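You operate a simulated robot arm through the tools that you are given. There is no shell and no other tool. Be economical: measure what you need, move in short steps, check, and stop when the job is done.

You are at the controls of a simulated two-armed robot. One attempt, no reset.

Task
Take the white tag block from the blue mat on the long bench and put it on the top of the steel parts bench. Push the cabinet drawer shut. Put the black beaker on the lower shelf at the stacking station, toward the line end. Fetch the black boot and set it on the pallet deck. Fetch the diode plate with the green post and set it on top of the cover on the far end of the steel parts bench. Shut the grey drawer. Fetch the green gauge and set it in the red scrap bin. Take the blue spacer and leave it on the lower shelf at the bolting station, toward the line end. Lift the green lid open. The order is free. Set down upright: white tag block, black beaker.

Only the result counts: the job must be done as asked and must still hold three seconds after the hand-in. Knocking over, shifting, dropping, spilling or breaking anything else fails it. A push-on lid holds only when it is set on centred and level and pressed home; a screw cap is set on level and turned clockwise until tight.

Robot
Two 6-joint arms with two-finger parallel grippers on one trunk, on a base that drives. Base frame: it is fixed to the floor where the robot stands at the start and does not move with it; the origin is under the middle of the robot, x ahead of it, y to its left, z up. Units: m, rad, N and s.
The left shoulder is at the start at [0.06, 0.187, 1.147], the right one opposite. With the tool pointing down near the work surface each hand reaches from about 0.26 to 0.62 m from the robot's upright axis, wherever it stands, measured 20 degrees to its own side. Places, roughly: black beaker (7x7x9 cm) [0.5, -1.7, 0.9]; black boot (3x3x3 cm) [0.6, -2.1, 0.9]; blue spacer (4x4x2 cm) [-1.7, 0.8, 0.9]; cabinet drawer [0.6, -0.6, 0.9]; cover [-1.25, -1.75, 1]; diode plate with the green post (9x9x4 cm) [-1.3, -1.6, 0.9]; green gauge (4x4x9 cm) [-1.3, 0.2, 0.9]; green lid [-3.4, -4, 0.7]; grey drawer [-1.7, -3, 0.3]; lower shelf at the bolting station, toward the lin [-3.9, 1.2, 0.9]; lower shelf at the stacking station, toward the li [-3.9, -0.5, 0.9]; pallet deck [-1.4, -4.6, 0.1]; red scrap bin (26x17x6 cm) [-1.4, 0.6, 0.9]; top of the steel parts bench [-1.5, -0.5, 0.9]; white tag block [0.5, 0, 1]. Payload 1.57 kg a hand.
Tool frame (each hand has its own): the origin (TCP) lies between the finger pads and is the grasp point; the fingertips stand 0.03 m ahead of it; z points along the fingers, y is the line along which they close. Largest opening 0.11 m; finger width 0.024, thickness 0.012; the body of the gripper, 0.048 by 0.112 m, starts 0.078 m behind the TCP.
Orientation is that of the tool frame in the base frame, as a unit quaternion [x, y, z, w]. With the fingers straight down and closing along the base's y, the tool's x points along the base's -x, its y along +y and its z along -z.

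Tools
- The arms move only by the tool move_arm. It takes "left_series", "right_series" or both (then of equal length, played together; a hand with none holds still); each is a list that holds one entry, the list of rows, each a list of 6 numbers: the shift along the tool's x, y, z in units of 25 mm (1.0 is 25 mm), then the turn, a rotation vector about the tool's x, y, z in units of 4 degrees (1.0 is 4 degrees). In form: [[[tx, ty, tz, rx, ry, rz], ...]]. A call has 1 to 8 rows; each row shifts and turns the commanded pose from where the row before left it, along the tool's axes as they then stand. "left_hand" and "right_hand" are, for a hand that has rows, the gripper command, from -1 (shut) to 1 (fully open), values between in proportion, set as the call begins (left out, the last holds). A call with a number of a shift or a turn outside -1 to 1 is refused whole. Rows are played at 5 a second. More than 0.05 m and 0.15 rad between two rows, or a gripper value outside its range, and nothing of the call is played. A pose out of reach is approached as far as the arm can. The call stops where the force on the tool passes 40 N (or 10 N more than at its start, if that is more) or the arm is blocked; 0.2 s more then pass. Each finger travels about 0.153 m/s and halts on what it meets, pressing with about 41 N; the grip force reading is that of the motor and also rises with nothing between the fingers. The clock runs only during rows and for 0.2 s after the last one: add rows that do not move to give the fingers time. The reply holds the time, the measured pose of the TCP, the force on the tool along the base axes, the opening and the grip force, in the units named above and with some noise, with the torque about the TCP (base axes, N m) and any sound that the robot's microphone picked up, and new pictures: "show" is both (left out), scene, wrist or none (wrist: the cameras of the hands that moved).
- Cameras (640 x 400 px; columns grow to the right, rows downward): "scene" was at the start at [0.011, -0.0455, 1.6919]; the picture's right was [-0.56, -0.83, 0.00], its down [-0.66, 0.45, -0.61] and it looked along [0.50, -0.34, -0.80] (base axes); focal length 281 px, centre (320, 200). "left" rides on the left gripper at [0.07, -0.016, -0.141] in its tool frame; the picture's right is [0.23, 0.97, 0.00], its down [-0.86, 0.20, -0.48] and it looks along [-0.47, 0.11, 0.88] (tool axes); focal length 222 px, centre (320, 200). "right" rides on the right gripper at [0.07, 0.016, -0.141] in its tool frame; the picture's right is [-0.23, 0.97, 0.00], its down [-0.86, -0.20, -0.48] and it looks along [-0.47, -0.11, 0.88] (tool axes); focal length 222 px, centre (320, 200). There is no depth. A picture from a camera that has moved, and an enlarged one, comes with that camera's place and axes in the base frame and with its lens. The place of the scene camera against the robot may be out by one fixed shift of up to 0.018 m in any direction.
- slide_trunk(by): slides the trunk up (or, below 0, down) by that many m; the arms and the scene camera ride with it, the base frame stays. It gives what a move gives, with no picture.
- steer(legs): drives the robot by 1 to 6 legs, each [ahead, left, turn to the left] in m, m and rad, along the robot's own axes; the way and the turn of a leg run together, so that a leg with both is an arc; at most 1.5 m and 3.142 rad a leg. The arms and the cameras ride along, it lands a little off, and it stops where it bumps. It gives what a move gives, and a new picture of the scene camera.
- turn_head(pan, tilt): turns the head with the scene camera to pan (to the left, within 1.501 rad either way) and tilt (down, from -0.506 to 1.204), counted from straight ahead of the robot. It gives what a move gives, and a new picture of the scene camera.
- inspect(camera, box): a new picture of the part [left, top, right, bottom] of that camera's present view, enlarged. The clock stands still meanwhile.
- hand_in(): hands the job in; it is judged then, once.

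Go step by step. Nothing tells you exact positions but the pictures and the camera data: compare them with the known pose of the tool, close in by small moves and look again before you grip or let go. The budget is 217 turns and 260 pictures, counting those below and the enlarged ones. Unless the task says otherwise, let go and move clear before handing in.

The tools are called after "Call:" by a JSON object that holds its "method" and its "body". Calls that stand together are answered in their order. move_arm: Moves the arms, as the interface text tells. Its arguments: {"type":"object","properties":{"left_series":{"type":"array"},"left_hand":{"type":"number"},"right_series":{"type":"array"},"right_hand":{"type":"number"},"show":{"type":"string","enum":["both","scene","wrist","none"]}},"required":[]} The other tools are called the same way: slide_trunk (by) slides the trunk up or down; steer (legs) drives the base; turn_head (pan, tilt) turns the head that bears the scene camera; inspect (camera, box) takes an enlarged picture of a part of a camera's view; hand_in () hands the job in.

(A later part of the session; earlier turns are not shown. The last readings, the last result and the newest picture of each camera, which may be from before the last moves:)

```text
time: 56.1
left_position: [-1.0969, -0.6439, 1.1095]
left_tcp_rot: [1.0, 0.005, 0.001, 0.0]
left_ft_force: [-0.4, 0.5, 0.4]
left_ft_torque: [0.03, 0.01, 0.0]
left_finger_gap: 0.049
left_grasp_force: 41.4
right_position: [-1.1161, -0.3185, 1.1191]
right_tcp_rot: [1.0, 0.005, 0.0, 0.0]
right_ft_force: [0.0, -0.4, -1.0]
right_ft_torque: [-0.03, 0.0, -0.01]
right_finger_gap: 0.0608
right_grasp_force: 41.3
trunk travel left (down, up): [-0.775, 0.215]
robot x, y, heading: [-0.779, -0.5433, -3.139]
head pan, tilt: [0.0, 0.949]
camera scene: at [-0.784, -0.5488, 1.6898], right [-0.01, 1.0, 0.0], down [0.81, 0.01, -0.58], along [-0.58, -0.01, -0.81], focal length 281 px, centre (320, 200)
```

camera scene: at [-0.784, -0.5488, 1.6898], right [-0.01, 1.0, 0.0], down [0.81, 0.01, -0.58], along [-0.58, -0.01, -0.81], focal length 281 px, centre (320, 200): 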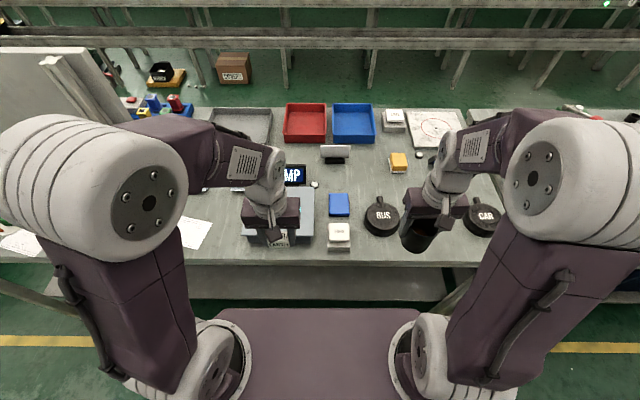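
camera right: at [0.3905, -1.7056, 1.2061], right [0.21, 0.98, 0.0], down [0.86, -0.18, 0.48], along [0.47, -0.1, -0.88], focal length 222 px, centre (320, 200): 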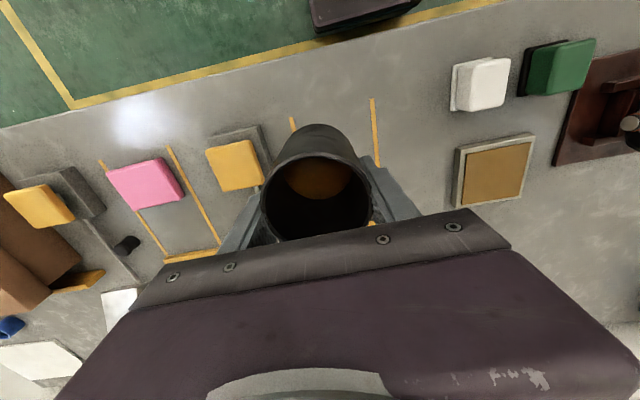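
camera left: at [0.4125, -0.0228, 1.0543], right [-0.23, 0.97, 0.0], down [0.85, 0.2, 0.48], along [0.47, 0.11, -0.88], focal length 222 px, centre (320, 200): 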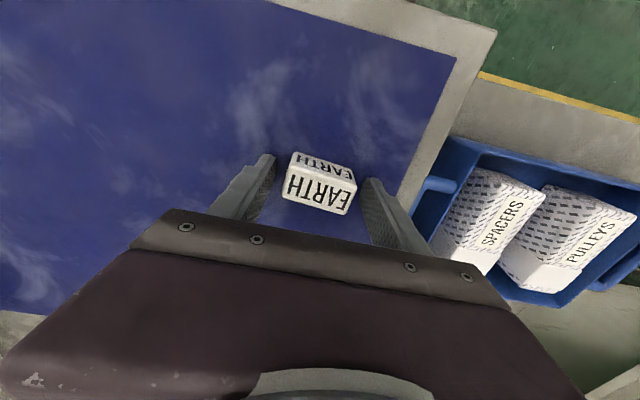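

Candidate free spot is left of the grey DAMP box near [-1.22, −0.86]. I move the left hand above it and look with its wrist camera.

Call:
{"method": "move_arm", "body": {"left_series": [[[-0.3, 1, 0, 0, 0, 0], [-0.6, 1, 0, 0, 0, 0], [-0.7, 1, 0, 0, 0, 0], [-0.7, 1, 0, 0, 0, 0], [-0.7, 1, 0, 0, 0, 0], [-0.7, 1, 0, 0, 0, 0], [-0.6, 1, 0, 0, 0, 0], [-0.5, 1, 0, 0, 0, 0]]], "show": "both"}}

```text
time: 57.9
left_position: [-1.2165, -0.8465, 1.1096]
left_tcp_rot: [1.0, 0.005, 0.001, -0.001]
left_ft_force: [0.1, 0.4, -0.6]
left_ft_torque: [0.02, -0.05, 0.01]
left_finger_gap: 0.0491
left_grasp_force: 41.2
right_position: [-1.1171, -0.3196, 1.12]
right_tcp_rot: [1.0, 0.005, 0.001, -0.001]
right_ft_force: [0.1, 0.0, -1.4]
right_ft_torque: [0.02, -0.02, 0.0]
right_finger_gap: 0.0606
right_grasp_force: 40.9
trunk travel left (down, up): [-0.775, 0.215]
robot x, y, heading: [-0.7781, -0.5418, -3.132]
head pan, tilt: [0.0, 0.949]
camera scene: at [-0.7845, -0.5504, 1.6898], right [-0.01, 1.0, 0.0], down [0.81, 0.01, -0.58], along [-0.58, 0.0, -0.81], focal length 281 px, centre (320, 200)
camera left: at [-1.1453, -0.8295, 1.2525], right [0.24, -0.97, 0.0], down [-0.85, -0.21, 0.48], along [-0.46, -0.11, -0.88], focal length 222 px, centre (320, 200)
```

scene: 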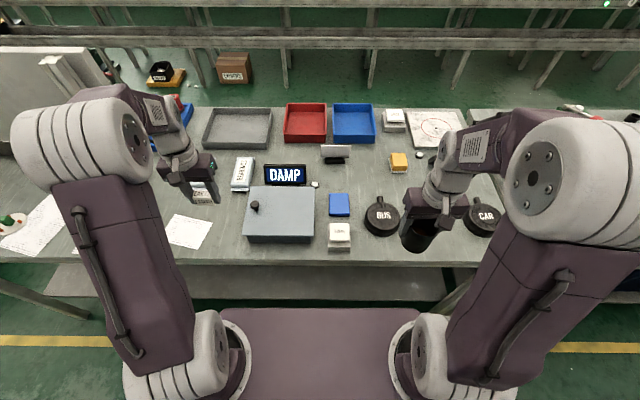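
left: 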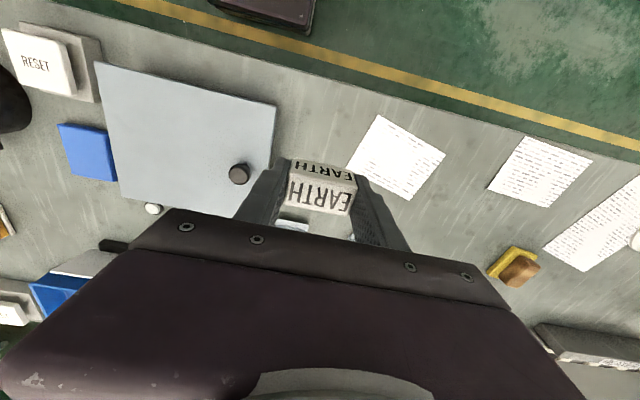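

The gap between the grey box (y≈−0.78) and the paper (y≈−0.91) is centred under the hand. Lowering.

Call:
{"method": "move_arm", "body": {"left_series": [[[0, 0, 1, 0, 0, 0], [0, 0, 1, 0, 0, 0], [0, 0, 1, 0, 0, 0], [0, 0, 1, 0, 0, 0], [0, 0, 1, 0, 0, 0], [0, 0, 1, 0, 0, 0], [0, 0, 0.8, 0, 0, 0], [0, 0, 0, 0, 0, 0]]], "show": "wrist"}}

```text
time: 59.7
left_position: [-1.2155, -0.8451, 0.9402]
left_tcp_rot: [1.0, 0.004, 0.0, 0.0]
left_ft_force: [-0.3, -0.3, -0.4]
left_ft_torque: [-0.04, -0.02, -0.01]
left_finger_gap: 0.0492
left_grasp_force: 41.1
right_position: [-1.117, -0.32, 1.1199]
right_tcp_rot: [1.0, 0.005, 0.0, 0.0]
right_ft_force: [-1.1, 1.1, -1.4]
right_ft_torque: [0.02, -0.01, -0.01]
right_finger_gap: 0.0604
right_grasp_force: 41.5
trunk travel left (down, up): [-0.775, 0.215]
robot x, y, heading: [-0.7789, -0.5448, -3.132]
head pan, tilt: [0.0, 0.949]
camera left: at [-1.1444, -0.8278, 1.0838], right [0.24, -0.97, 0.0], down [-0.85, -0.21, 0.48], along [-0.47, -0.11, -0.88], focal length 222 px, centre (320, 200)
```

left: 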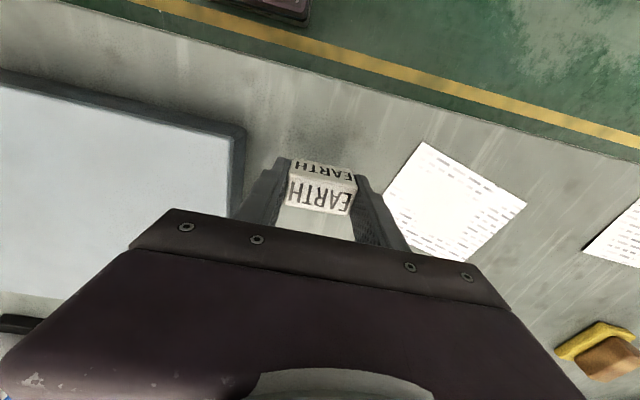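

Call:
{"method": "move_arm", "body": {"left_series": [[[0, 0, 0.4, 0, 0, 0], [0, 0, 0.3, 0, 0, 0], [0, 0, 0.2, 0, 0, 0], [0, 0, 0.15, 0, 0, 0], [0, 0, 0.1, 0, 0, 0], [0, 0, 0, 0, 0, 0]]], "show": "none"}}

```text
time: 61.1
left_position: [-1.2137, -0.8435, 0.9116]
left_tcp_rot: [1.0, 0.005, 0.0, 0.0]
left_ft_force: [-0.3, -0.3, 0.7]
left_ft_torque: [-0.01, 0.0, 0.01]
left_finger_gap: 0.049
left_grasp_force: 40.5
right_position: [-1.1168, -0.3198, 1.1193]
right_tcp_rot: [1.0, 0.006, 0.001, 0.0]
right_ft_force: [0.4, 0.5, -0.8]
right_ft_torque: [-0.02, 0.03, 0.01]
right_finger_gap: 0.0604
right_grasp_force: 41.3
trunk travel left (down, up): [-0.775, 0.215]
robot x, y, heading: [-0.7799, -0.5486, -3.128]
head pan, tilt: [0.0, 0.949]
```

Call:
{"method": "move_arm", "body": {"left_series": [[[0, 0, 0.1, 0, 0, 0], [0, 0, 0.1, 0, 0, 0], [0, 0, 0, 0, 0, 0]]], "show": "none"}}

```text
time: 62.0
left_position: [-1.2143, -0.8448, 0.9105]
left_tcp_rot: [1.0, 0.005, -0.005, 0.001]
left_ft_force: [7.6, 0.6, 22.3]
left_ft_torque: [0.33, -0.3, -0.09]
left_finger_gap: 0.0488
left_grasp_force: 41.3
right_position: [-1.1133, -0.3188, 1.1208]
right_tcp_rot: [1.0, 0.005, -0.001, 0.0]
right_ft_force: [0.2, 0.2, -0.6]
right_ft_torque: [0.0, -0.04, 0.0]
right_finger_gap: 0.0606
right_grasp_force: 41.5
trunk travel left (down, up): [-0.775, 0.215]
robot x, y, heading: [-0.7792, -0.5473, -3.129]
head pan, tilt: [0.0, 0.949]
stopped in row 3 (left hand): the force on the tool passed its limit (the readings are from after the stop); the commanded pose is now the measured one
```

Touching down. Release with a small opening, then rise straight.

Call:
{"method": "move_arm", "body": {"left_series": [[[0, 0, -0.03, 0, 0, 0], [0, 0, 0, 0, 0, 0], [0, 0, 0, 0, 0, 0]]], "left_hand": 0.27, "show": "none"}}

Call:
{"method": "move_arm", "body": {"left_series": [[[0, 0, -0.4, 0, 0, 0], [0, 0, -0.8, 0, 0, 0], [0, 0, -1, 0, 0, 0], [0, 0, -1, 0, 0, 0], [0, 0, -1, 0, 0, 0], [0, 0, -1, 0, 0, 0], [0, 0, -1, 0, 0, 0], [0, 0, -1, 0, 0, 0]]], "show": "wrist"}}

```text
time: 62.8
left_position: [-1.215, -0.8475, 0.9101]
left_tcp_rot: [1.0, 0.005, -0.005, 0.001]
left_ft_force: [7.6, -17.6, 28.8]
left_ft_torque: [0.27, -0.53, -0.31]
left_finger_gap: 0.0551
left_grasp_force: 0.0
right_position: [-1.1135, -0.3204, 1.1225]
right_tcp_rot: [1.0, 0.005, -0.001, -0.001]
right_ft_force: [-0.1, 0.2, -1.2]
right_ft_torque: [0.03, 0.04, -0.01]
right_finger_gap: 0.0607
right_grasp_force: 41.2
trunk travel left (down, up): [-0.775, 0.215]
robot x, y, heading: [-0.7752, -0.5449, -3.134]
head pan, tilt: [0.0, 0.949]
```

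```text
time: 64.6
left_position: [-1.2172, -0.8468, 1.0896]
left_tcp_rot: [1.0, 0.004, -0.002, 0.0]
left_ft_force: [1.1, 0.2, 0.1]
left_ft_torque: [0.0, 0.03, 0.02]
left_finger_gap: 0.0697
left_grasp_force: 0.0
right_position: [-1.1153, -0.3211, 1.1196]
right_tcp_rot: [1.0, 0.006, 0.0, 0.0]
right_ft_force: [0.5, 0.0, -0.8]
right_ft_torque: [0.02, -0.01, -0.02]
right_finger_gap: 0.0605
right_grasp_force: 41.0
trunk travel left (down, up): [-0.775, 0.215]
robot x, y, heading: [-0.7776, -0.5473, -3.135]
head pan, tilt: [0.0, 0.949]
camera left: at [-1.1453, -0.8281, 1.2321], right [0.24, -0.97, 0.0], down [-0.85, -0.21, 0.48], along [-0.47, -0.11, -0.88], focal length 222 px, centre (320, 200)
```

left: 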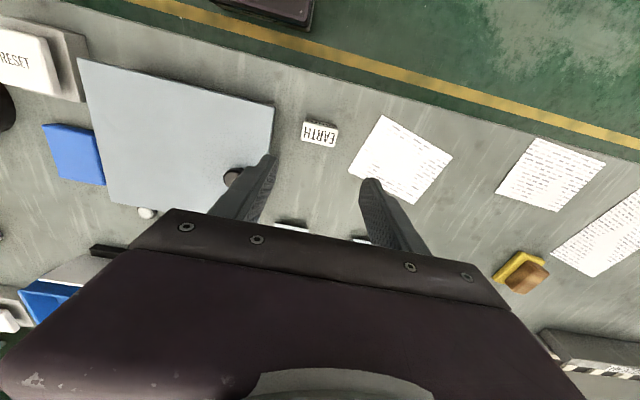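

Tag block stands on the bench. I check the scene that nothing shifted, tuck the left hand, and drive right toward the green gauge and red bin.

Call:
{"method": "move_arm", "body": {"left_series": [[[1, 0, -0.3, 0, 0, 0], [1, -0.5, -0.3, 0, 0, 0], [1, -1, -0.2, 0, 0, 0], [1, -1, 0, 0, 0, 0], [0.5, -1, 0, 0, 0, 0]]], "left_hand": 1, "show": "scene"}}

Call:
{"method": "steer", "body": {"legs": [[-0.15, 0, 0], [0, -0.95, 0]]}}

```text
time: 65.8
left_position: [-1.1041, -0.7568, 1.1098]
left_tcp_rot: [1.0, 0.005, -0.003, 0.001]
left_ft_force: [0.2, -0.6, 0.1]
left_ft_torque: [0.01, -0.04, 0.0]
left_finger_gap: 0.1102
left_grasp_force: 0.1
right_position: [-1.1167, -0.3194, 1.12]
right_tcp_rot: [1.0, 0.006, 0.0, -0.001]
right_ft_force: [-0.5, 0.3, -0.3]
right_ft_torque: [0.01, -0.02, 0.01]
right_finger_gap: 0.0606
right_grasp_force: 41.0
trunk travel left (down, up): [-0.775, 0.215]
robot x, y, heading: [-0.7827, -0.542, -3.129]
head pan, tilt: [0.0, 0.949]
camera scene: at [-0.7829, -0.5482, 1.6898], right [-0.01, 1.0, 0.0], down [0.81, 0.01, -0.58], along [-0.58, -0.01, -0.81], focal length 281 px, centre (320, 200)
```

scene: 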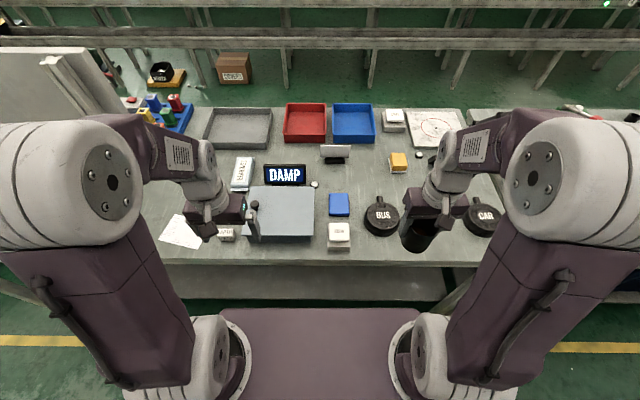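

```text
time: 71.8
left_position: [-0.9698, 0.1904, 1.1098]
left_tcp_rot: [1.0, 0.013, -0.003, 0.001]
left_ft_force: [0.4, -0.1, -0.8]
left_ft_torque: [-0.02, -0.03, 0.02]
left_finger_gap: 0.11
left_grasp_force: 0.1
right_position: [-0.9893, 0.628, 1.1209]
right_tcp_rot: [1.0, 0.012, 0.0, 0.0]
right_ft_force: [-0.3, -0.1, -1.1]
right_ft_torque: [-0.03, -0.01, 0.01]
right_finger_gap: 0.0604
right_grasp_force: 41.3
trunk travel left (down, up): [-0.775, 0.215]
robot x, y, heading: [-0.6471, 0.4084, -3.119]
head pan, tilt: [0.0, 0.949]
camera scene: at [-0.6524, 0.4027, 1.6898], right [-0.02, 1.0, 0.0], down [0.81, 0.02, -0.58], along [-0.58, -0.01, -0.81], focal length 281 px, centre (320, 200)
```

scene: 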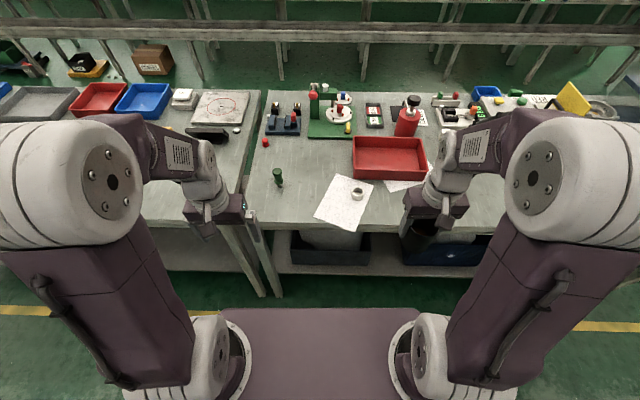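

Green gauge stands near [-1.29, 0.24], red bin around [-1.4, 0.6]. I drive forward 0.14 and zoom on them.

Call:
{"method": "steer", "body": {"legs": [[0.14, 0, -0.02]]}}

Call:
{"method": "inspect", "body": {"camera": "scene", "box": [230, 80, 470, 240]}}

```text
time: 73.1
left_position: [-1.1109, 0.1947, 1.1093]
left_tcp_rot: [1.0, 0.003, -0.004, 0.001]
left_ft_force: [0.0, 0.3, 1.5]
left_ft_torque: [0.0, 0.03, 0.03]
left_finger_gap: 0.1099
left_grasp_force: 0.0
right_position: [-1.12, 0.6335, 1.1207]
right_tcp_rot: [1.0, 0.003, -0.001, 0.0]
right_ft_force: [0.2, 0.6, -0.6]
right_ft_torque: [0.02, 0.01, -0.01]
right_finger_gap: 0.0608
right_grasp_force: 41.5
trunk travel left (down, up): [-0.775, 0.215]
robot x, y, heading: [-0.7862, 0.406, -3.139]
head pan, tilt: [0.0, 0.949]
camera scene: at [-0.7865, 0.4016, 1.6898], right [-0.01, 1.0, 0.0], down [0.81, 0.0, -0.58], along [-0.58, 0.0, -0.81], focal length 281 px, centre (320, 200)
```

scene: 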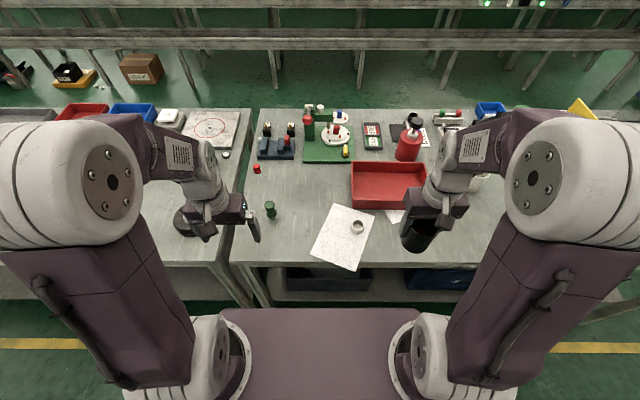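

```text
2.50 times, centred on (350, 160) of scene
camera zoom: at [-0.7865, 0.4016, 1.6898], right [-0.01, 1.0, 0.0], down [0.81, 0.0, -0.58], along [-0.58, 0.0, -0.81], focal length 701 px, centre (245, 300)
```

zoom: 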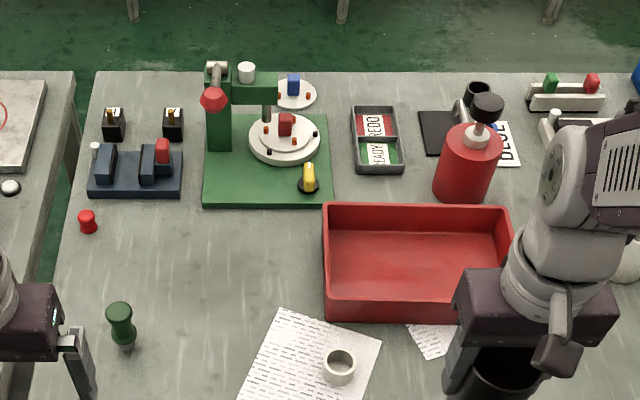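

Gauge at about [-1.287, 0.240], top ≈0.97; bin centre ≈[-1.42, 0.65]. Moving the left hand over the gauge.

Call:
{"method": "move_arm", "body": {"left_series": [[[-1, -0.3, 0, 0, 0, 0], [-1, -0.3, 0, 0, 0, 0], [-1, -0.3, 0, 0, 0, 0], [-1, -0.3, 0, 0, 0, 0], [-1, -0.3, 0.5, 0, 0, 0], [-1, -0.3, 0.7, 0, 0, 0], [-1, 0, 0.7, 0, 0, 0], [0, 0, 0, 0, 0, 0]]], "left_hand": 1, "show": "wrist"}}

```text
time: 74.9
left_position: [-1.2861, 0.238, 1.0632]
left_tcp_rot: [1.0, 0.003, -0.002, 0.001]
left_ft_force: [0.5, -0.1, 0.1]
left_ft_torque: [-0.01, 0.0, 0.05]
left_finger_gap: 0.1098
left_grasp_force: 0.0
right_position: [-1.1214, 0.6328, 1.1197]
right_tcp_rot: [1.0, 0.002, -0.001, 0.001]
right_ft_force: [-0.4, 0.5, -0.5]
right_ft_torque: [-0.01, -0.03, 0.01]
right_finger_gap: 0.0602
right_grasp_force: 40.4
trunk travel left (down, up): [-0.775, 0.215]
robot x, y, heading: [-0.7884, 0.4021, -3.136]
head pan, tilt: [0.0, 0.949]
camera left: at [-1.2146, 0.2557, 1.205], right [0.23, -0.97, 0.0], down [-0.85, -0.2, 0.48], along [-0.47, -0.11, -0.88], focal length 222 px, centre (320, 200)
```

left: 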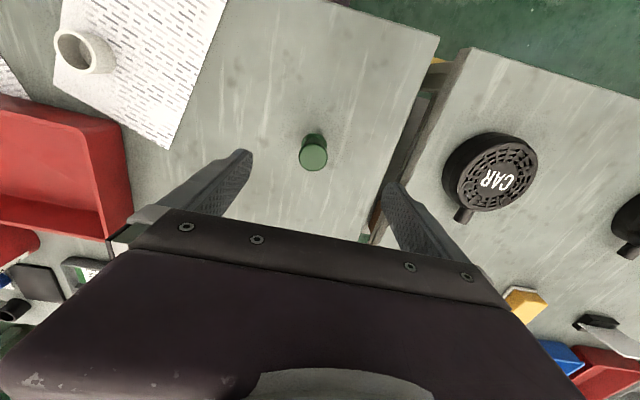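

Nearly aligned; shift ~6 mm and descend to z≈0.94, then grip.

Call:
{"method": "move_arm", "body": {"left_series": [[[-0.2, -0.25, 1, 0, 0, 0], [0, 0, 1, 0, 0, 0], [0, 0, 1, 0, 0, 0], [0, 0, 1, 0, 0, 0], [0, 0, 0.9, 0, 0, 0], [0, 0, 0, 0, 0, 0]]], "show": "wrist"}}

Call:
{"method": "move_arm", "body": {"left_series": [[[0, 0, 0, 0, 0, 0], [0, 0, 0, 0, 0, 0], [0, 0, 0, 0, 0, 0]]], "left_hand": -1, "show": "wrist"}}

```text
time: 76.3
left_position: [-1.2938, 0.2456, 0.941]
left_tcp_rot: [1.0, 0.002, -0.003, 0.001]
left_ft_force: [0.4, -0.2, -0.2]
left_ft_torque: [-0.01, 0.0, -0.01]
left_finger_gap: 0.1101
left_grasp_force: 0.0
right_position: [-1.122, 0.6328, 1.121]
right_tcp_rot: [1.0, 0.003, 0.0, 0.0]
right_ft_force: [-1.0, 0.0, -1.5]
right_ft_torque: [0.01, 0.02, -0.03]
right_finger_gap: 0.0604
right_grasp_force: 41.5
trunk travel left (down, up): [-0.775, 0.215]
robot x, y, heading: [-0.7824, 0.4054, -3.131]
head pan, tilt: [0.0, 0.949]
camera left: at [-1.2224, 0.2629, 1.0832], right [0.23, -0.97, 0.0], down [-0.85, -0.2, 0.48], along [-0.47, -0.11, -0.88], focal length 222 px, centre (320, 200)
```

left: 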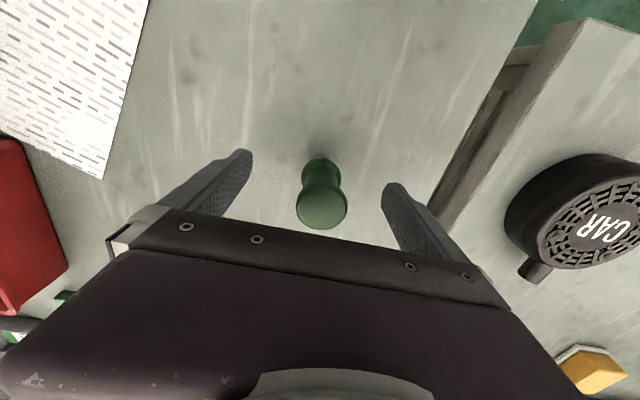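

```text
time: 77.1
left_position: [-1.2932, 0.2466, 0.9404]
left_tcp_rot: [1.0, 0.001, -0.003, 0.001]
left_ft_force: [-0.8, 0.1, -0.5]
left_ft_torque: [0.0, -0.01, 0.0]
left_finger_gap: 0.0325
left_grasp_force: 40.7
right_position: [-1.1215, 0.6328, 1.1195]
right_tcp_rot: [1.0, 0.002, 0.001, 0.001]
right_ft_force: [0.2, 0.6, -1.4]
right_ft_torque: [-0.02, 0.04, 0.03]
right_finger_gap: 0.0606
right_grasp_force: 41.2
trunk travel left (down, up): [-0.775, 0.215]
robot x, y, heading: [-0.7864, 0.4064, -3.136]
head pan, tilt: [0.0, 0.949]
camera left: at [-1.2227, 0.2628, 1.0833], right [0.23, -0.97, 0.0], down [-0.85, -0.2, 0.48], along [-0.47, -0.11, -0.88], focal length 222 px, centre (320, 200)
```

left: 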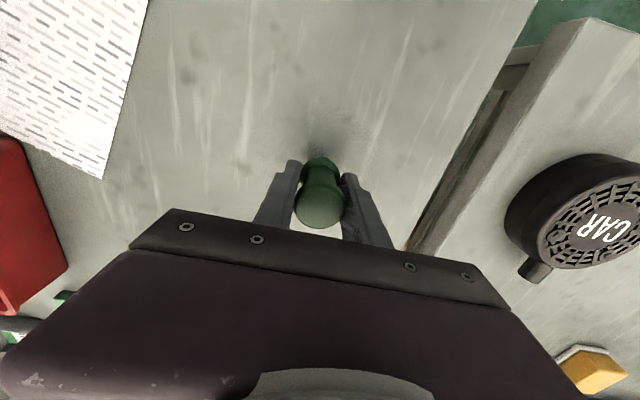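

Gripped. Lift, then drive right so the bin comes in front of the left hand.

Call:
{"method": "move_arm", "body": {"left_series": [[[0, 0, -0.6, 0, 0, 0], [0, 0, -1, 0, 0, 0], [0, 0, -1, 0, 0, 0], [0, 0, -1, 0, 0, 0], [0, 0, -1, 0, 0, 0], [0, 0, -1, 0, 0, 0]]], "show": "none"}}

Call:
{"method": "steer", "body": {"legs": [[0, -0.33, 0]]}}

```text
time: 78.5
left_position: [-1.2936, 0.245, 1.0816]
left_tcp_rot: [1.0, 0.002, -0.003, 0.0]
left_ft_force: [-0.1, -1.0, -0.7]
left_ft_torque: [-0.02, 0.02, 0.01]
left_finger_gap: 0.0325
left_grasp_force: 40.8
right_position: [-1.1218, 0.6329, 1.1193]
right_tcp_rot: [1.0, 0.002, 0.0, 0.0]
right_ft_force: [0.6, -0.5, -0.2]
right_ft_torque: [0.03, 0.02, 0.01]
right_finger_gap: 0.0605
right_grasp_force: 41.2
trunk travel left (down, up): [-0.775, 0.215]
robot x, y, heading: [-0.7845, 0.4065, -3.133]
head pan, tilt: [0.0, 0.949]
```

```text
time: 80.7
left_position: [-1.2943, 0.5781, 1.0799]
left_tcp_rot: [1.0, 0.001, -0.002, -0.001]
left_ft_force: [-0.3, -0.6, -0.6]
left_ft_torque: [-0.01, 0.04, -0.02]
left_finger_gap: 0.0326
left_grasp_force: 40.1
right_position: [-1.1214, 0.9648, 1.1203]
right_tcp_rot: [1.0, 0.0, 0.001, -0.001]
right_ft_force: [-0.4, 0.4, -0.2]
right_ft_torque: [-0.02, 0.0, -0.02]
right_finger_gap: 0.0605
right_grasp_force: 41.1
trunk travel left (down, up): [-0.775, 0.215]
robot x, y, heading: [-0.7876, 0.7384, -3.143]
head pan, tilt: [0.0, 0.949]
camera scene: at [-0.7906, 0.7316, 1.6898], right [0.0, 1.0, 0.0], down [0.81, 0.0, -0.58], along [-0.58, 0.0, -0.81], focal length 281 px, centre (320, 200)
```

scene: 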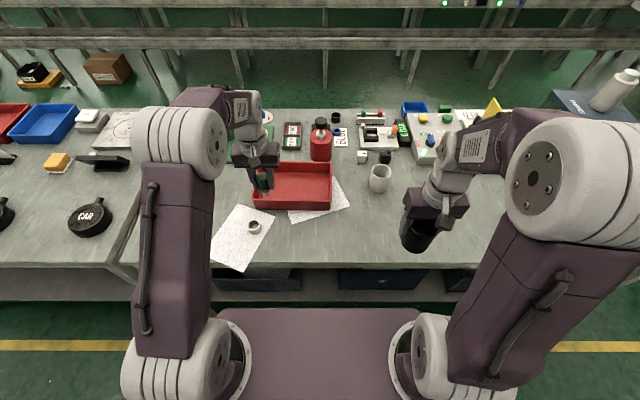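

Bin spans roughly x −1.30…−1.49, y 0.51…0.77. Move the gauge over its middle and check from the wrist camera.

Call:
{"method": "move_arm", "body": {"left_series": [[[-0.8, -0.4, 0, 0, 0, 0], [-0.8, -0.4, 0, 0, 0, 0], [-0.8, -0.4, 0, 0, 0, 0], [-0.7, -0.4, 0, 0, 0, 0], [-0.6, -0.4, 0, 0, 0, 0], [0, 0, 0.8, 0, 0, 0], [0, 0, 0.6, 0, 0, 0], [0, 0, 0, 0, 0, 0]]], "show": "both"}}

```text
time: 82.5
left_position: [-1.3787, 0.6251, 1.0445]
left_tcp_rot: [1.0, 0.001, -0.002, 0.001]
left_ft_force: [0.5, -0.9, -0.2]
left_ft_torque: [-0.03, 0.03, 0.02]
left_finger_gap: 0.0322
left_grasp_force: 40.7
left hand out of reach, approached as far as the arm can: row 5
right_position: [-1.1223, 0.9656, 1.1199]
right_tcp_rot: [1.0, 0.0, 0.001, 0.0]
right_ft_force: [-0.2, -0.1, 0.2]
right_ft_torque: [-0.02, 0.03, -0.02]
right_finger_gap: 0.0607
right_grasp_force: 41.1
trunk travel left (down, up): [-0.775, 0.215]
robot x, y, heading: [-0.7856, 0.7383, -3.143]
head pan, tilt: [0.0, 0.949]
camera scene: at [-0.7905, 0.7335, 1.6898], right [0.0, 1.0, 0.0], down [0.81, 0.0, -0.58], along [-0.58, 0.0, -0.81], focal length 281 px, centre (320, 200)
camera left: at [-1.3077, 0.6415, 1.1872], right [0.23, -0.97, 0.0], down [-0.85, -0.2, 0.48], along [-0.47, -0.11, -0.88], focal length 222 px, centre (320, 200)
```

scene: 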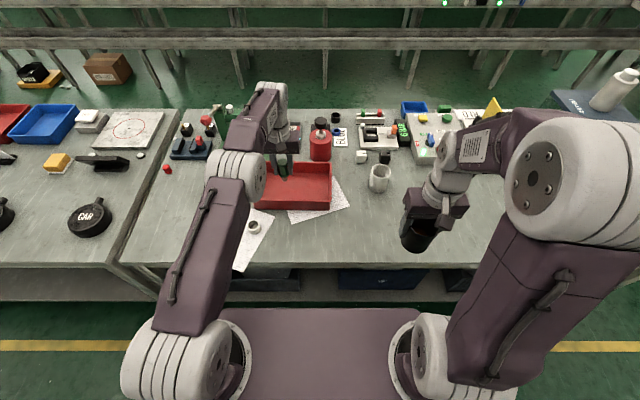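
left: 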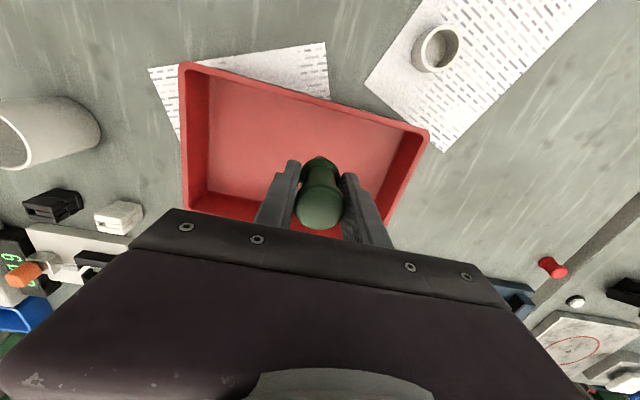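

Over the bin; shift slightly toward its middle and lower gently until the gauge touches.

Call:
{"method": "move_arm", "body": {"left_series": [[[0.7, -0.9, 0, 0, 0, 0], [0, 0, 0.8, 0, 0, 0], [0, 0, 0.8, 0, 0, 0], [0, 0, 0.8, 0, 0, 0], [0, 0, 0.8, 0, 0, 0], [0, 0, 0.3, 0, 0, 0], [0, 0, 0.1, 0, 0, 0], [0, 0, 0, 0, 0, 0]]], "show": "wrist"}}

```text
time: 84.2
left_position: [-1.3621, 0.6453, 0.9554]
left_tcp_rot: [1.0, 0.0, -0.003, 0.0]
left_ft_force: [-0.6, -0.5, -0.6]
left_ft_torque: [0.0, 0.01, 0.0]
left_finger_gap: 0.0322
left_grasp_force: 40.8
right_position: [-1.1214, 0.9655, 1.1206]
right_tcp_rot: [1.0, 0.0, 0.001, 0.0]
right_ft_force: [-0.7, -0.3, -0.1]
right_ft_torque: [0.01, 0.0, 0.0]
right_finger_gap: 0.0604
right_grasp_force: 41.0
trunk travel left (down, up): [-0.775, 0.215]
robot x, y, heading: [-0.7888, 0.7367, -3.142]
head pan, tilt: [0.0, 0.949]
camera left: at [-1.2905, 0.6628, 1.097], right [0.23, -0.97, 0.0], down [-0.85, -0.2, 0.48], along [-0.47, -0.11, -0.88], focal length 222 px, centre (320, 200)
```

left: 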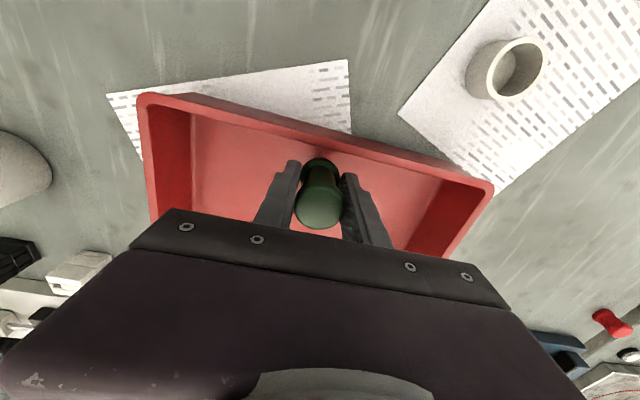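

Call:
{"method": "move_arm", "body": {"left_series": [[[0, 0, 0.1, 0, 0, 0], [0, 0, 0.1, 0, 0, 0], [0, 0, 0.1, 0, 0, 0], [0, 0, 0.1, 0, 0, 0], [0, 0, 0, 0, 0, 0]]], "show": "none"}}

```text
time: 85.5
left_position: [-1.3617, 0.6467, 0.9473]
left_tcp_rot: [1.0, -0.001, -0.003, 0.001]
left_ft_force: [-0.3, 1.1, 4.3]
left_ft_torque: [0.01, 0.03, 0.01]
left_finger_gap: 0.0323
left_grasp_force: 40.7
right_position: [-1.1202, 0.9668, 1.12]
right_tcp_rot: [1.0, 0.0, 0.0, 0.0]
right_ft_force: [-0.5, 0.2, -0.7]
right_ft_torque: [0.02, -0.02, 0.03]
right_finger_gap: 0.0602
right_grasp_force: 41.1
trunk travel left (down, up): [-0.775, 0.215]
robot x, y, heading: [-0.7905, 0.7383, -3.139]
head pan, tilt: [0.0, 0.949]
```

Touching (4 N). Release and rise.

Call:
{"method": "move_arm", "body": {"left_series": [[[0, 0, 0, 0, 0, 0], [0, 0, 0, 0, 0, 0], [0, 0, 0, 0, 0, 0], [0, 0, -0.6, 0, 0, 0], [0, 0, -1, 0, 0, 0], [0, 0, -1, 0, 0, 0], [0, 0, -1, 0, 0, 0], [0, 0, -1, 0, 0, 0]]], "left_hand": 0.3, "show": "none"}}

Call:
{"method": "move_arm", "body": {"left_series": [[[0, 0, -1, 0, 0, 0], [1, 0, -1, 0, 0, 0], [1, 0, 0, 0, 0, 0], [1, 0, 0, 0, 0, 0], [1, 0, 0, 0, 0, 0], [1, 0, 0, 0, 0, 0], [1, 0, 0, 0, 0, 0], [1, 0, 0, 0, 0, 0]]], "left_hand": 1, "show": "scene"}}

```text
time: 87.2
left_position: [-1.3605, 0.6459, 1.0616]
left_tcp_rot: [1.0, 0.0, -0.003, 0.001]
left_ft_force: [-0.7, -0.5, 0.2]
left_ft_torque: [-0.01, 0.0, -0.04]
left_finger_gap: 0.0716
left_grasp_force: 0.1
right_position: [-1.1206, 0.9662, 1.1202]
right_tcp_rot: [1.0, 0.0, 0.001, 0.0]
right_ft_force: [0.0, 0.2, -0.2]
right_ft_torque: [0.03, 0.01, -0.02]
right_finger_gap: 0.0601
right_grasp_force: 40.7
trunk travel left (down, up): [-0.775, 0.215]
robot x, y, heading: [-0.783, 0.739, -3.141]
head pan, tilt: [0.0, 0.949]
```

```text
time: 89.0
left_position: [-1.187, 0.6472, 1.1103]
left_tcp_rot: [1.0, 0.0, -0.003, 0.001]
left_ft_force: [0.9, 0.2, 0.6]
left_ft_torque: [-0.01, -0.01, -0.01]
left_finger_gap: 0.1098
left_grasp_force: 0.0
right_position: [-1.1202, 0.966, 1.1205]
right_tcp_rot: [1.0, 0.0, 0.001, 0.0]
right_ft_force: [0.4, -0.3, -0.7]
right_ft_torque: [0.01, 0.03, 0.02]
right_finger_gap: 0.0603
right_grasp_force: 41.6
trunk travel left (down, up): [-0.775, 0.215]
robot x, y, heading: [-0.788, 0.7382, -3.138]
head pan, tilt: [0.0, 0.949]
camera scene: at [-0.7887, 0.7336, 1.6898], right [0.0, 1.0, 0.0], down [0.81, 0.0, -0.58], along [-0.58, 0.0, -0.81], focal length 281 px, centre (320, 200)
```

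scene: 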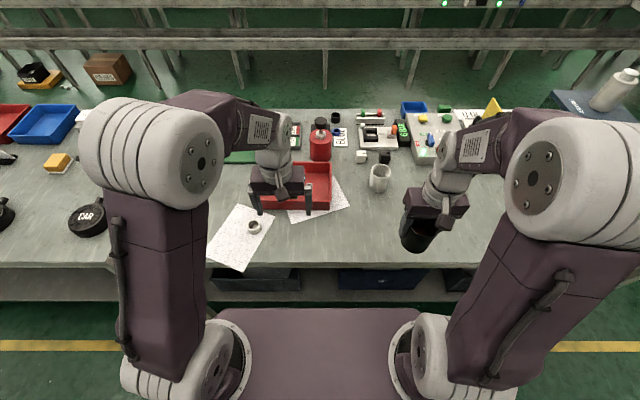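

The gauge is in the bin. Zooming to look for the blue spacer near [-1.7, 0.8].

Call:
{"method": "inspect", "body": {"camera": "scene", "box": [270, 90, 470, 215]}}

```text
3.20 times, centred on (370, 152) of scene
camera zoom: at [-0.7887, 0.7336, 1.6898], right [0.0, 1.0, 0.0], down [0.81, 0.0, -0.58], along [-0.58, 0.0, -0.81], focal length 898 px, centre (160, 352)
```

zoom: 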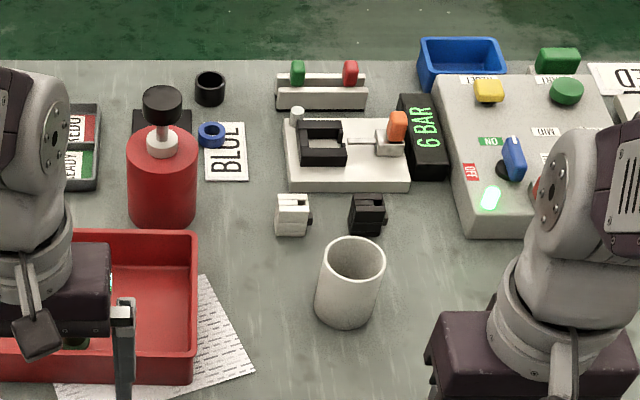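

The blue spacer ring is at about [-1.71, 0.80], near the far edge behind the red bottle, so I need the bench's other side. I look around to the right for a way past.

Call:
{"method": "turn_head", "body": {"pan": -0.9, "tilt": 0.45}}

Call:
{"method": "turn_head", "body": {"pan": 0.7, "tilt": 0.35}}

```text
time: 90.2
left_position: [-1.1873, 0.6468, 1.1113]
left_tcp_rot: [1.0, 0.0, -0.002, -0.001]
left_ft_force: [0.3, -1.1, -0.8]
left_ft_torque: [0.01, 0.0, 0.03]
left_finger_gap: 0.11
left_grasp_force: 0.1
right_position: [-1.1215, 0.9668, 1.1198]
right_tcp_rot: [1.0, 0.0, 0.001, 0.0]
right_ft_force: [-0.4, 0.2, -0.9]
right_ft_torque: [0.03, 0.03, 0.0]
right_finger_gap: 0.0605
right_grasp_force: 40.7
trunk travel left (down, up): [-0.775, 0.215]
robot x, y, heading: [-0.7853, 0.7381, -3.146]
head pan, tilt: [-0.901, 0.45]
camera scene: at [-0.7746, 0.8055, 1.7317], right [0.78, 0.62, 0.0], down [0.27, -0.34, -0.9], along [-0.56, 0.7, -0.44], focal length 281 px, centre (320, 200)
```

scene: 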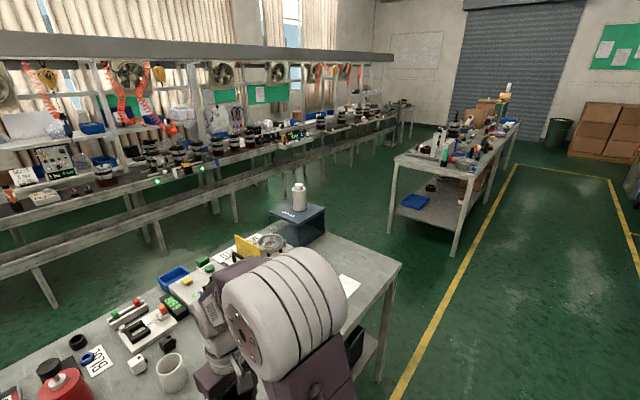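

```text
time: 91.9
left_position: [-1.188, 0.648, 1.1112]
left_tcp_rot: [1.0, 0.0, -0.003, 0.001]
left_ft_force: [0.8, -0.1, 0.5]
left_ft_torque: [0.01, 0.0, 0.01]
left_finger_gap: 0.1098
left_grasp_force: 0.0
right_position: [-1.1211, 0.9658, 1.1196]
right_tcp_rot: [1.0, 0.0, 0.0, 0.0]
right_ft_force: [0.2, 0.1, -1.9]
right_ft_torque: [-0.01, -0.04, 0.02]
right_finger_gap: 0.0608
right_grasp_force: 40.8
trunk travel left (down, up): [-0.775, 0.215]
robot x, y, heading: [-0.7862, 0.7367, -3.141]
head pan, tilt: [0.7, 0.351]
camera scene: at [-0.7888, 0.6736, 1.741], right [-0.64, 0.77, 0.0], down [0.26, 0.22, -0.94], along [-0.72, -0.6, -0.34], focal length 281 px, centre (320, 200)
```

scene: 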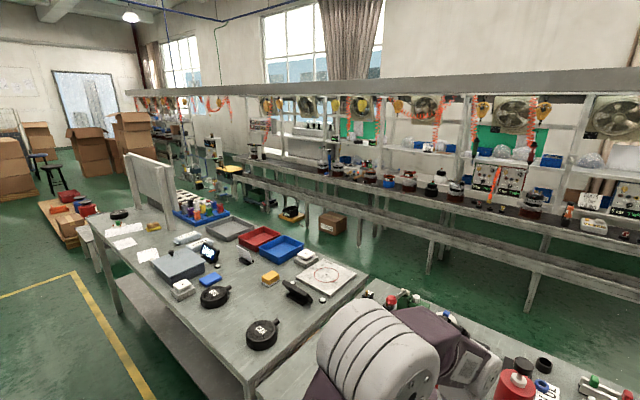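

Bench 2 ends at y≈1.87, with a clear gap up to y≈3.3, and an aisle between the bench back (x≈−1.89) and the line legs (x≈−3.5). I drive around through that gap.

Call:
{"method": "steer", "body": {"legs": [[-0.2, 0, 0], [0, -1.4, 0], [0, -0.45, 0], [1.4, 0, 0]]}}

```text
time: 108.8
left_position: [-2.3921, 2.4129, 1.1115]
left_tcp_rot: [1.0, 0.013, -0.002, 0.001]
left_ft_force: [0.5, -0.1, -0.5]
left_ft_torque: [-0.02, 0.01, 0.0]
left_finger_gap: 0.11
left_grasp_force: 0.1
right_position: [-2.3339, 2.7333, 1.1197]
right_tcp_rot: [1.0, 0.014, 0.0, 0.0]
right_ft_force: [0.2, -0.6, -1.3]
right_ft_torque: [-0.02, 0.01, 0.03]
right_finger_gap: 0.0605
right_grasp_force: 41.0
trunk travel left (down, up): [-0.775, 0.215]
robot x, y, heading: [-1.9924, 2.5149, -3.116]
head pan, tilt: [0.7, 0.351]
camera scene: at [-1.994, 2.449, 1.741], right [-0.66, 0.75, 0.0], down [0.26, 0.23, -0.94], along [-0.7, -0.62, -0.34], focal length 281 px, centre (320, 200)
```

scene: 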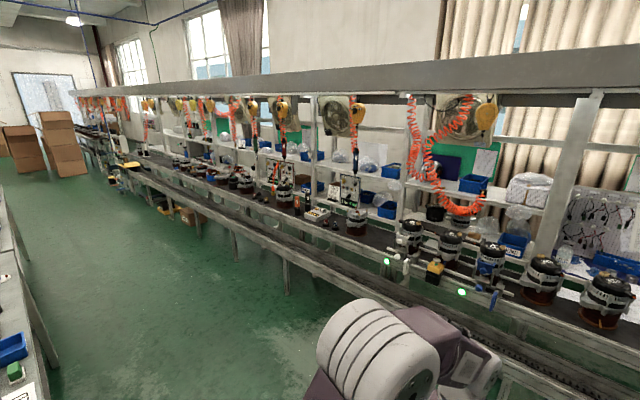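

Aisle is clear. Continue into it, move along to y≈0.65, and turn to face the bench from behind.

Call:
{"method": "steer", "body": {"legs": [[0.5, 0, 0], [0, 1.0, 0], [0, 0.87, 0], [0, 0, 1.57], [0, 0, 1.545]]}}

Call:
{"method": "turn_head", "body": {"pan": 0.0, "tilt": 0.85}}

```text
time: 128.4
left_position: [-2.0406, 0.7114, 1.1102]
left_tcp_rot: [-0.01, 1.0, 0.001, 0.003]
left_ft_force: [0.6, -0.3, 0.4]
left_ft_torque: [-0.01, -0.03, -0.01]
left_finger_gap: 0.1098
left_grasp_force: 0.1
right_position: [-2.1007, 0.3917, 1.1183]
right_tcp_rot: [-0.009, 1.0, 0.0, 0.0]
right_ft_force: [-0.2, 0.2, -0.5]
right_ft_torque: [0.0, -0.01, 0.0]
right_finger_gap: 0.0606
right_grasp_force: 41.0
trunk travel left (down, up): [-0.775, 0.215]
robot x, y, heading: [-2.4415, 0.6121, 0.02]
head pan, tilt: [0.7, 0.351]
camera scene: at [-2.4198, 0.6719, 1.741], right [0.66, -0.75, 0.0], down [-0.26, -0.23, -0.94], along [0.71, 0.62, -0.34], focal length 281 px, centre (320, 200)
```

scene: 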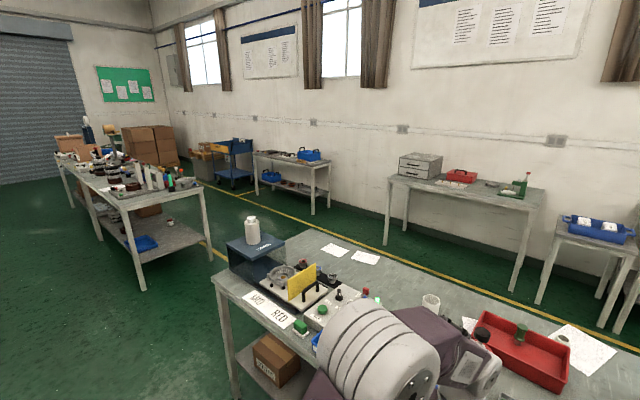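

```text
time: 129.5
left_position: [-2.0402, 0.7114, 1.1098]
left_tcp_rot: [-0.008, 1.0, 0.001, 0.003]
left_ft_force: [-0.5, 0.3, 0.2]
left_ft_torque: [0.0, -0.03, 0.0]
left_finger_gap: 0.1102
left_grasp_force: 0.0
right_position: [-2.1008, 0.3917, 1.12]
right_tcp_rot: [-0.009, 1.0, 0.0, -0.002]
right_ft_force: [-0.3, 0.0, -1.4]
right_ft_torque: [0.03, 0.0, 0.01]
right_finger_gap: 0.0603
right_grasp_force: 41.0
trunk travel left (down, up): [-0.775, 0.215]
robot x, y, heading: [-2.4432, 0.6144, 0.015]
head pan, tilt: [0.0, 0.85]
camera scene: at [-2.4118, 0.6123, 1.6974], right [0.02, -1.0, 0.0], down [-0.75, -0.01, -0.66], along [0.66, 0.01, -0.75], focal length 281 px, centre (320, 200)
```

scene: 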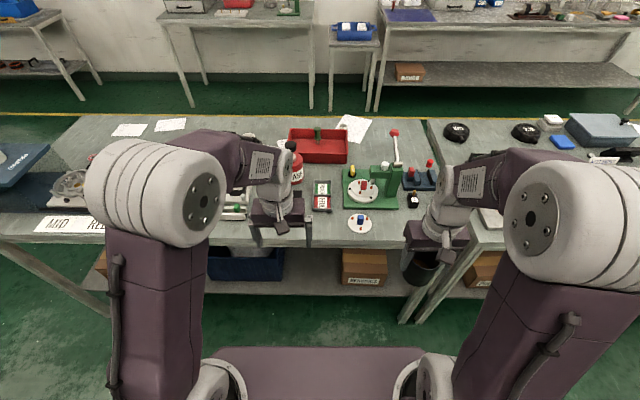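

Gauge stands in the bin. The spacer is hidden behind the left arm; I drive forward 0.2 and move the left hand above [-1.71, 0.80] at a safe height beside the red bottle.

Call:
{"method": "steer", "body": {"legs": [[0.21, 0, 0]]}}

Call:
{"method": "inspect", "body": {"camera": "left", "box": [0, 0, 640, 400]}}

```text
time: 131.1
left_position: [-1.8323, 0.7149, 1.1115]
left_tcp_rot: [-0.008, 1.0, 0.001, 0.003]
left_ft_force: [0.2, 0.0, 0.0]
left_ft_torque: [0.01, 0.01, -0.02]
left_finger_gap: 0.11
left_grasp_force: 0.1
right_position: [-1.8953, 0.3969, 1.1201]
right_tcp_rot: [-0.007, 1.0, 0.0, 0.0]
right_ft_force: [-0.5, 0.3, -1.1]
right_ft_torque: [0.02, -0.07, -0.01]
right_finger_gap: 0.0604
right_grasp_force: 41.4
trunk travel left (down, up): [-0.775, 0.215]
robot x, y, heading: [-2.2308, 0.6227, 0.013]
head pan, tilt: [0.0, 0.85]
camera scene: at [-2.2059, 0.6157, 1.6974], right [0.02, -1.0, 0.0], down [-0.75, -0.01, -0.66], along [0.66, 0.01, -0.75], focal length 281 px, centre (320, 200)
```

scene: 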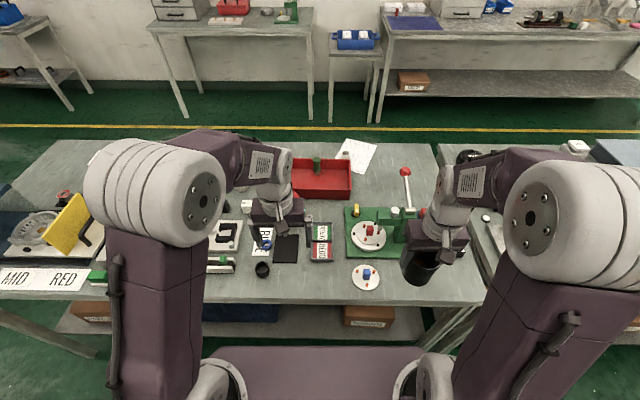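

```text
1.00 times, centred on (320, 200) of left
camera zoom: at [-1.9025, 0.6977, 1.2533], right [-0.24, 0.97, 0.0], down [0.85, 0.21, 0.48], along [0.47, 0.12, -0.87], focal length 222 px, centre (320, 200)
```

zoom: 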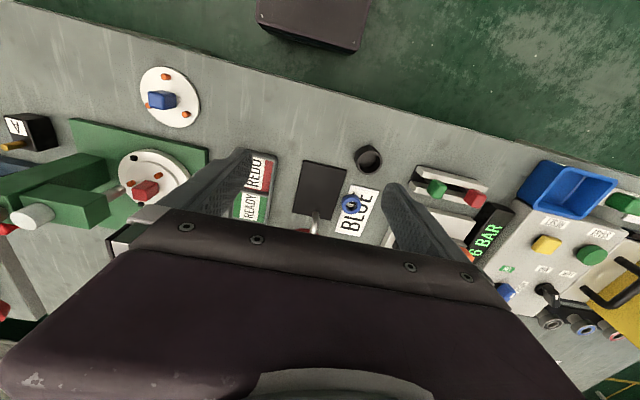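

The ring is at about [-1.718, 0.802]. I zoom to judge what surrounds it (black plate, card) for finger placement.

Call:
{"method": "inspect", "body": {"camera": "left", "box": [280, 130, 420, 250]}}

Call:
{"method": "inspect", "body": {"camera": "scene", "box": [200, 170, 340, 300]}}

```text
3.33 times, centred on (350, 190) of left
camera zoom: at [-1.9025, 0.6977, 1.2533], right [-0.24, 0.97, 0.0], down [0.85, 0.21, 0.48], along [0.47, 0.12, -0.87], focal length 740 px, centre (220, 233)
```

zoom: 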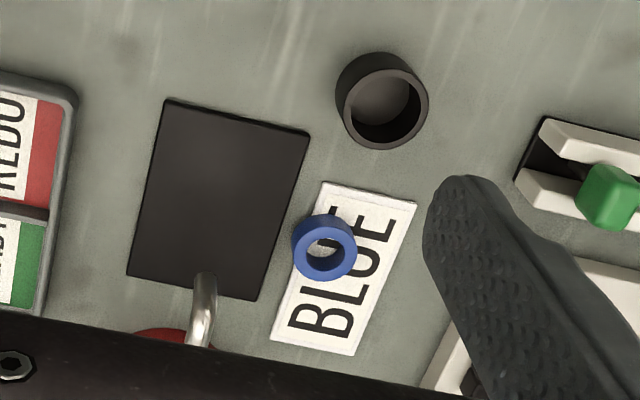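

```text
3.08 times, centred on (270, 235) of scene
camera zoom: at [-2.2059, 0.6157, 1.6974], right [0.02, -1.0, 0.0], down [-0.75, -0.01, -0.66], along [0.66, 0.01, -0.75], focal length 863 px, centre (474, 92)
```

zoom: 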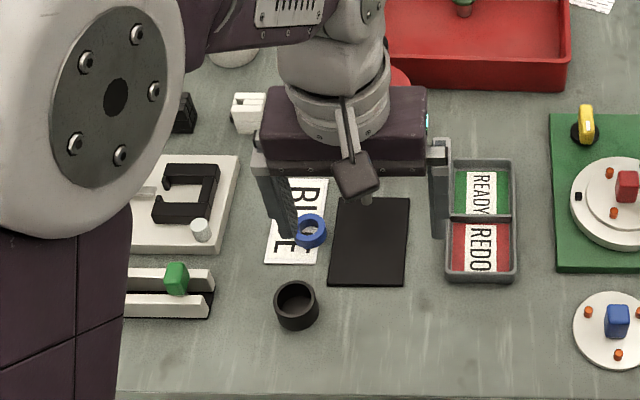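

The pump nozzle and the pad sit close on the −y side, so I turn the left hand 90° to close along x instead.

Call:
{"method": "move_arm", "body": {"left_series": [[[0, 0, 0, 0, 0, 1], [0, 0, 0, 0, 0, 1], [0, 0, 0, 0, 0, 1], [0, 0, 0, 0, 0, 1], [0, 0, 0, 0, 0, 1], [0, 0, 0, 0, 0, 1], [0, 0, 0, 0, 0, 1], [0, 0, 0, 0, 0, 1]]], "show": "none"}}

Call:
{"method": "move_arm", "body": {"left_series": [[[0, 0, 0, 0, 0, 1], [0, 0, 0, 0, 0, 1], [0, 0, 0, 0, 0, 1], [0, 0, 0, 0, 0, 1], [0, 0, 0, 0, 0, 1], [0, 0, 0, 0, 0, 1], [0, 0, 0, 0, 0, 1], [0, 0, 0, 0, 0, 1]]], "show": "none"}}

Call:
{"method": "move_arm", "body": {"left_series": [[[0, 0, 0, 0, 0, 1], [0, 0, 0, 0, 0, 1], [0, 0, 0, 0, 0, 1], [0, 0, 0, 0, 0, 1], [0, 0, 0, 0, 0, 1], [0, 0, 0, 0, 0, 1], [0, 0, 0, 0, 0, 0.25], [0, 0, 0, 0, 0, 0]]], "left_hand": 0.3, "show": "none"}}

```text
time: 132.9
left_position: [-1.8315, 0.7152, 1.1108]
left_tcp_rot: [0.268, 0.963, 0.001, 0.003]
left_ft_force: [-0.4, 0.6, -0.8]
left_ft_torque: [0.04, 0.01, -0.01]
left_finger_gap: 0.1102
left_grasp_force: 0.0
right_position: [-1.8925, 0.396, 1.1192]
right_tcp_rot: [-0.007, 1.0, 0.0, -0.001]
right_ft_force: [0.7, -0.5, -0.9]
right_ft_torque: [0.02, -0.02, -0.02]
right_finger_gap: 0.0605
right_grasp_force: 41.2
trunk travel left (down, up): [-0.775, 0.215]
robot x, y, heading: [-2.2262, 0.6173, 0.019]
head pan, tilt: [0.0, 0.85]
```

```text
time: 134.7
left_position: [-1.8306, 0.7157, 1.1118]
left_tcp_rot: [0.524, 0.852, 0.002, 0.001]
left_ft_force: [0.1, -0.2, 0.7]
left_ft_torque: [-0.01, -0.01, -0.01]
left_finger_gap: 0.1099
left_grasp_force: 0.0
right_position: [-1.8931, 0.3947, 1.1195]
right_tcp_rot: [-0.008, 1.0, 0.0, 0.0]
right_ft_force: [-0.2, 0.4, -1.0]
right_ft_torque: [0.0, -0.03, -0.02]
right_finger_gap: 0.0608
right_grasp_force: 40.7
trunk travel left (down, up): [-0.775, 0.215]
robot x, y, heading: [-2.2317, 0.6189, 0.016]
head pan, tilt: [0.0, 0.85]
```

```text
time: 136.5
left_position: [-1.8316, 0.7145, 1.1104]
left_tcp_rot: [0.695, 0.719, 0.003, 0.001]
left_ft_force: [0.2, 0.4, -0.8]
left_ft_torque: [0.0, -0.04, -0.04]
left_finger_gap: 0.0714
left_grasp_force: 0.0
right_position: [-1.8935, 0.3956, 1.1207]
right_tcp_rot: [-0.007, 1.0, 0.0, -0.001]
right_ft_force: [0.3, 0.5, -1.1]
right_ft_torque: [-0.01, 0.03, 0.0]
right_finger_gap: 0.0605
right_grasp_force: 41.0
trunk travel left (down, up): [-0.775, 0.215]
robot x, y, heading: [-2.2294, 0.6159, 0.017]
head pan, tilt: [0.0, 0.85]
```

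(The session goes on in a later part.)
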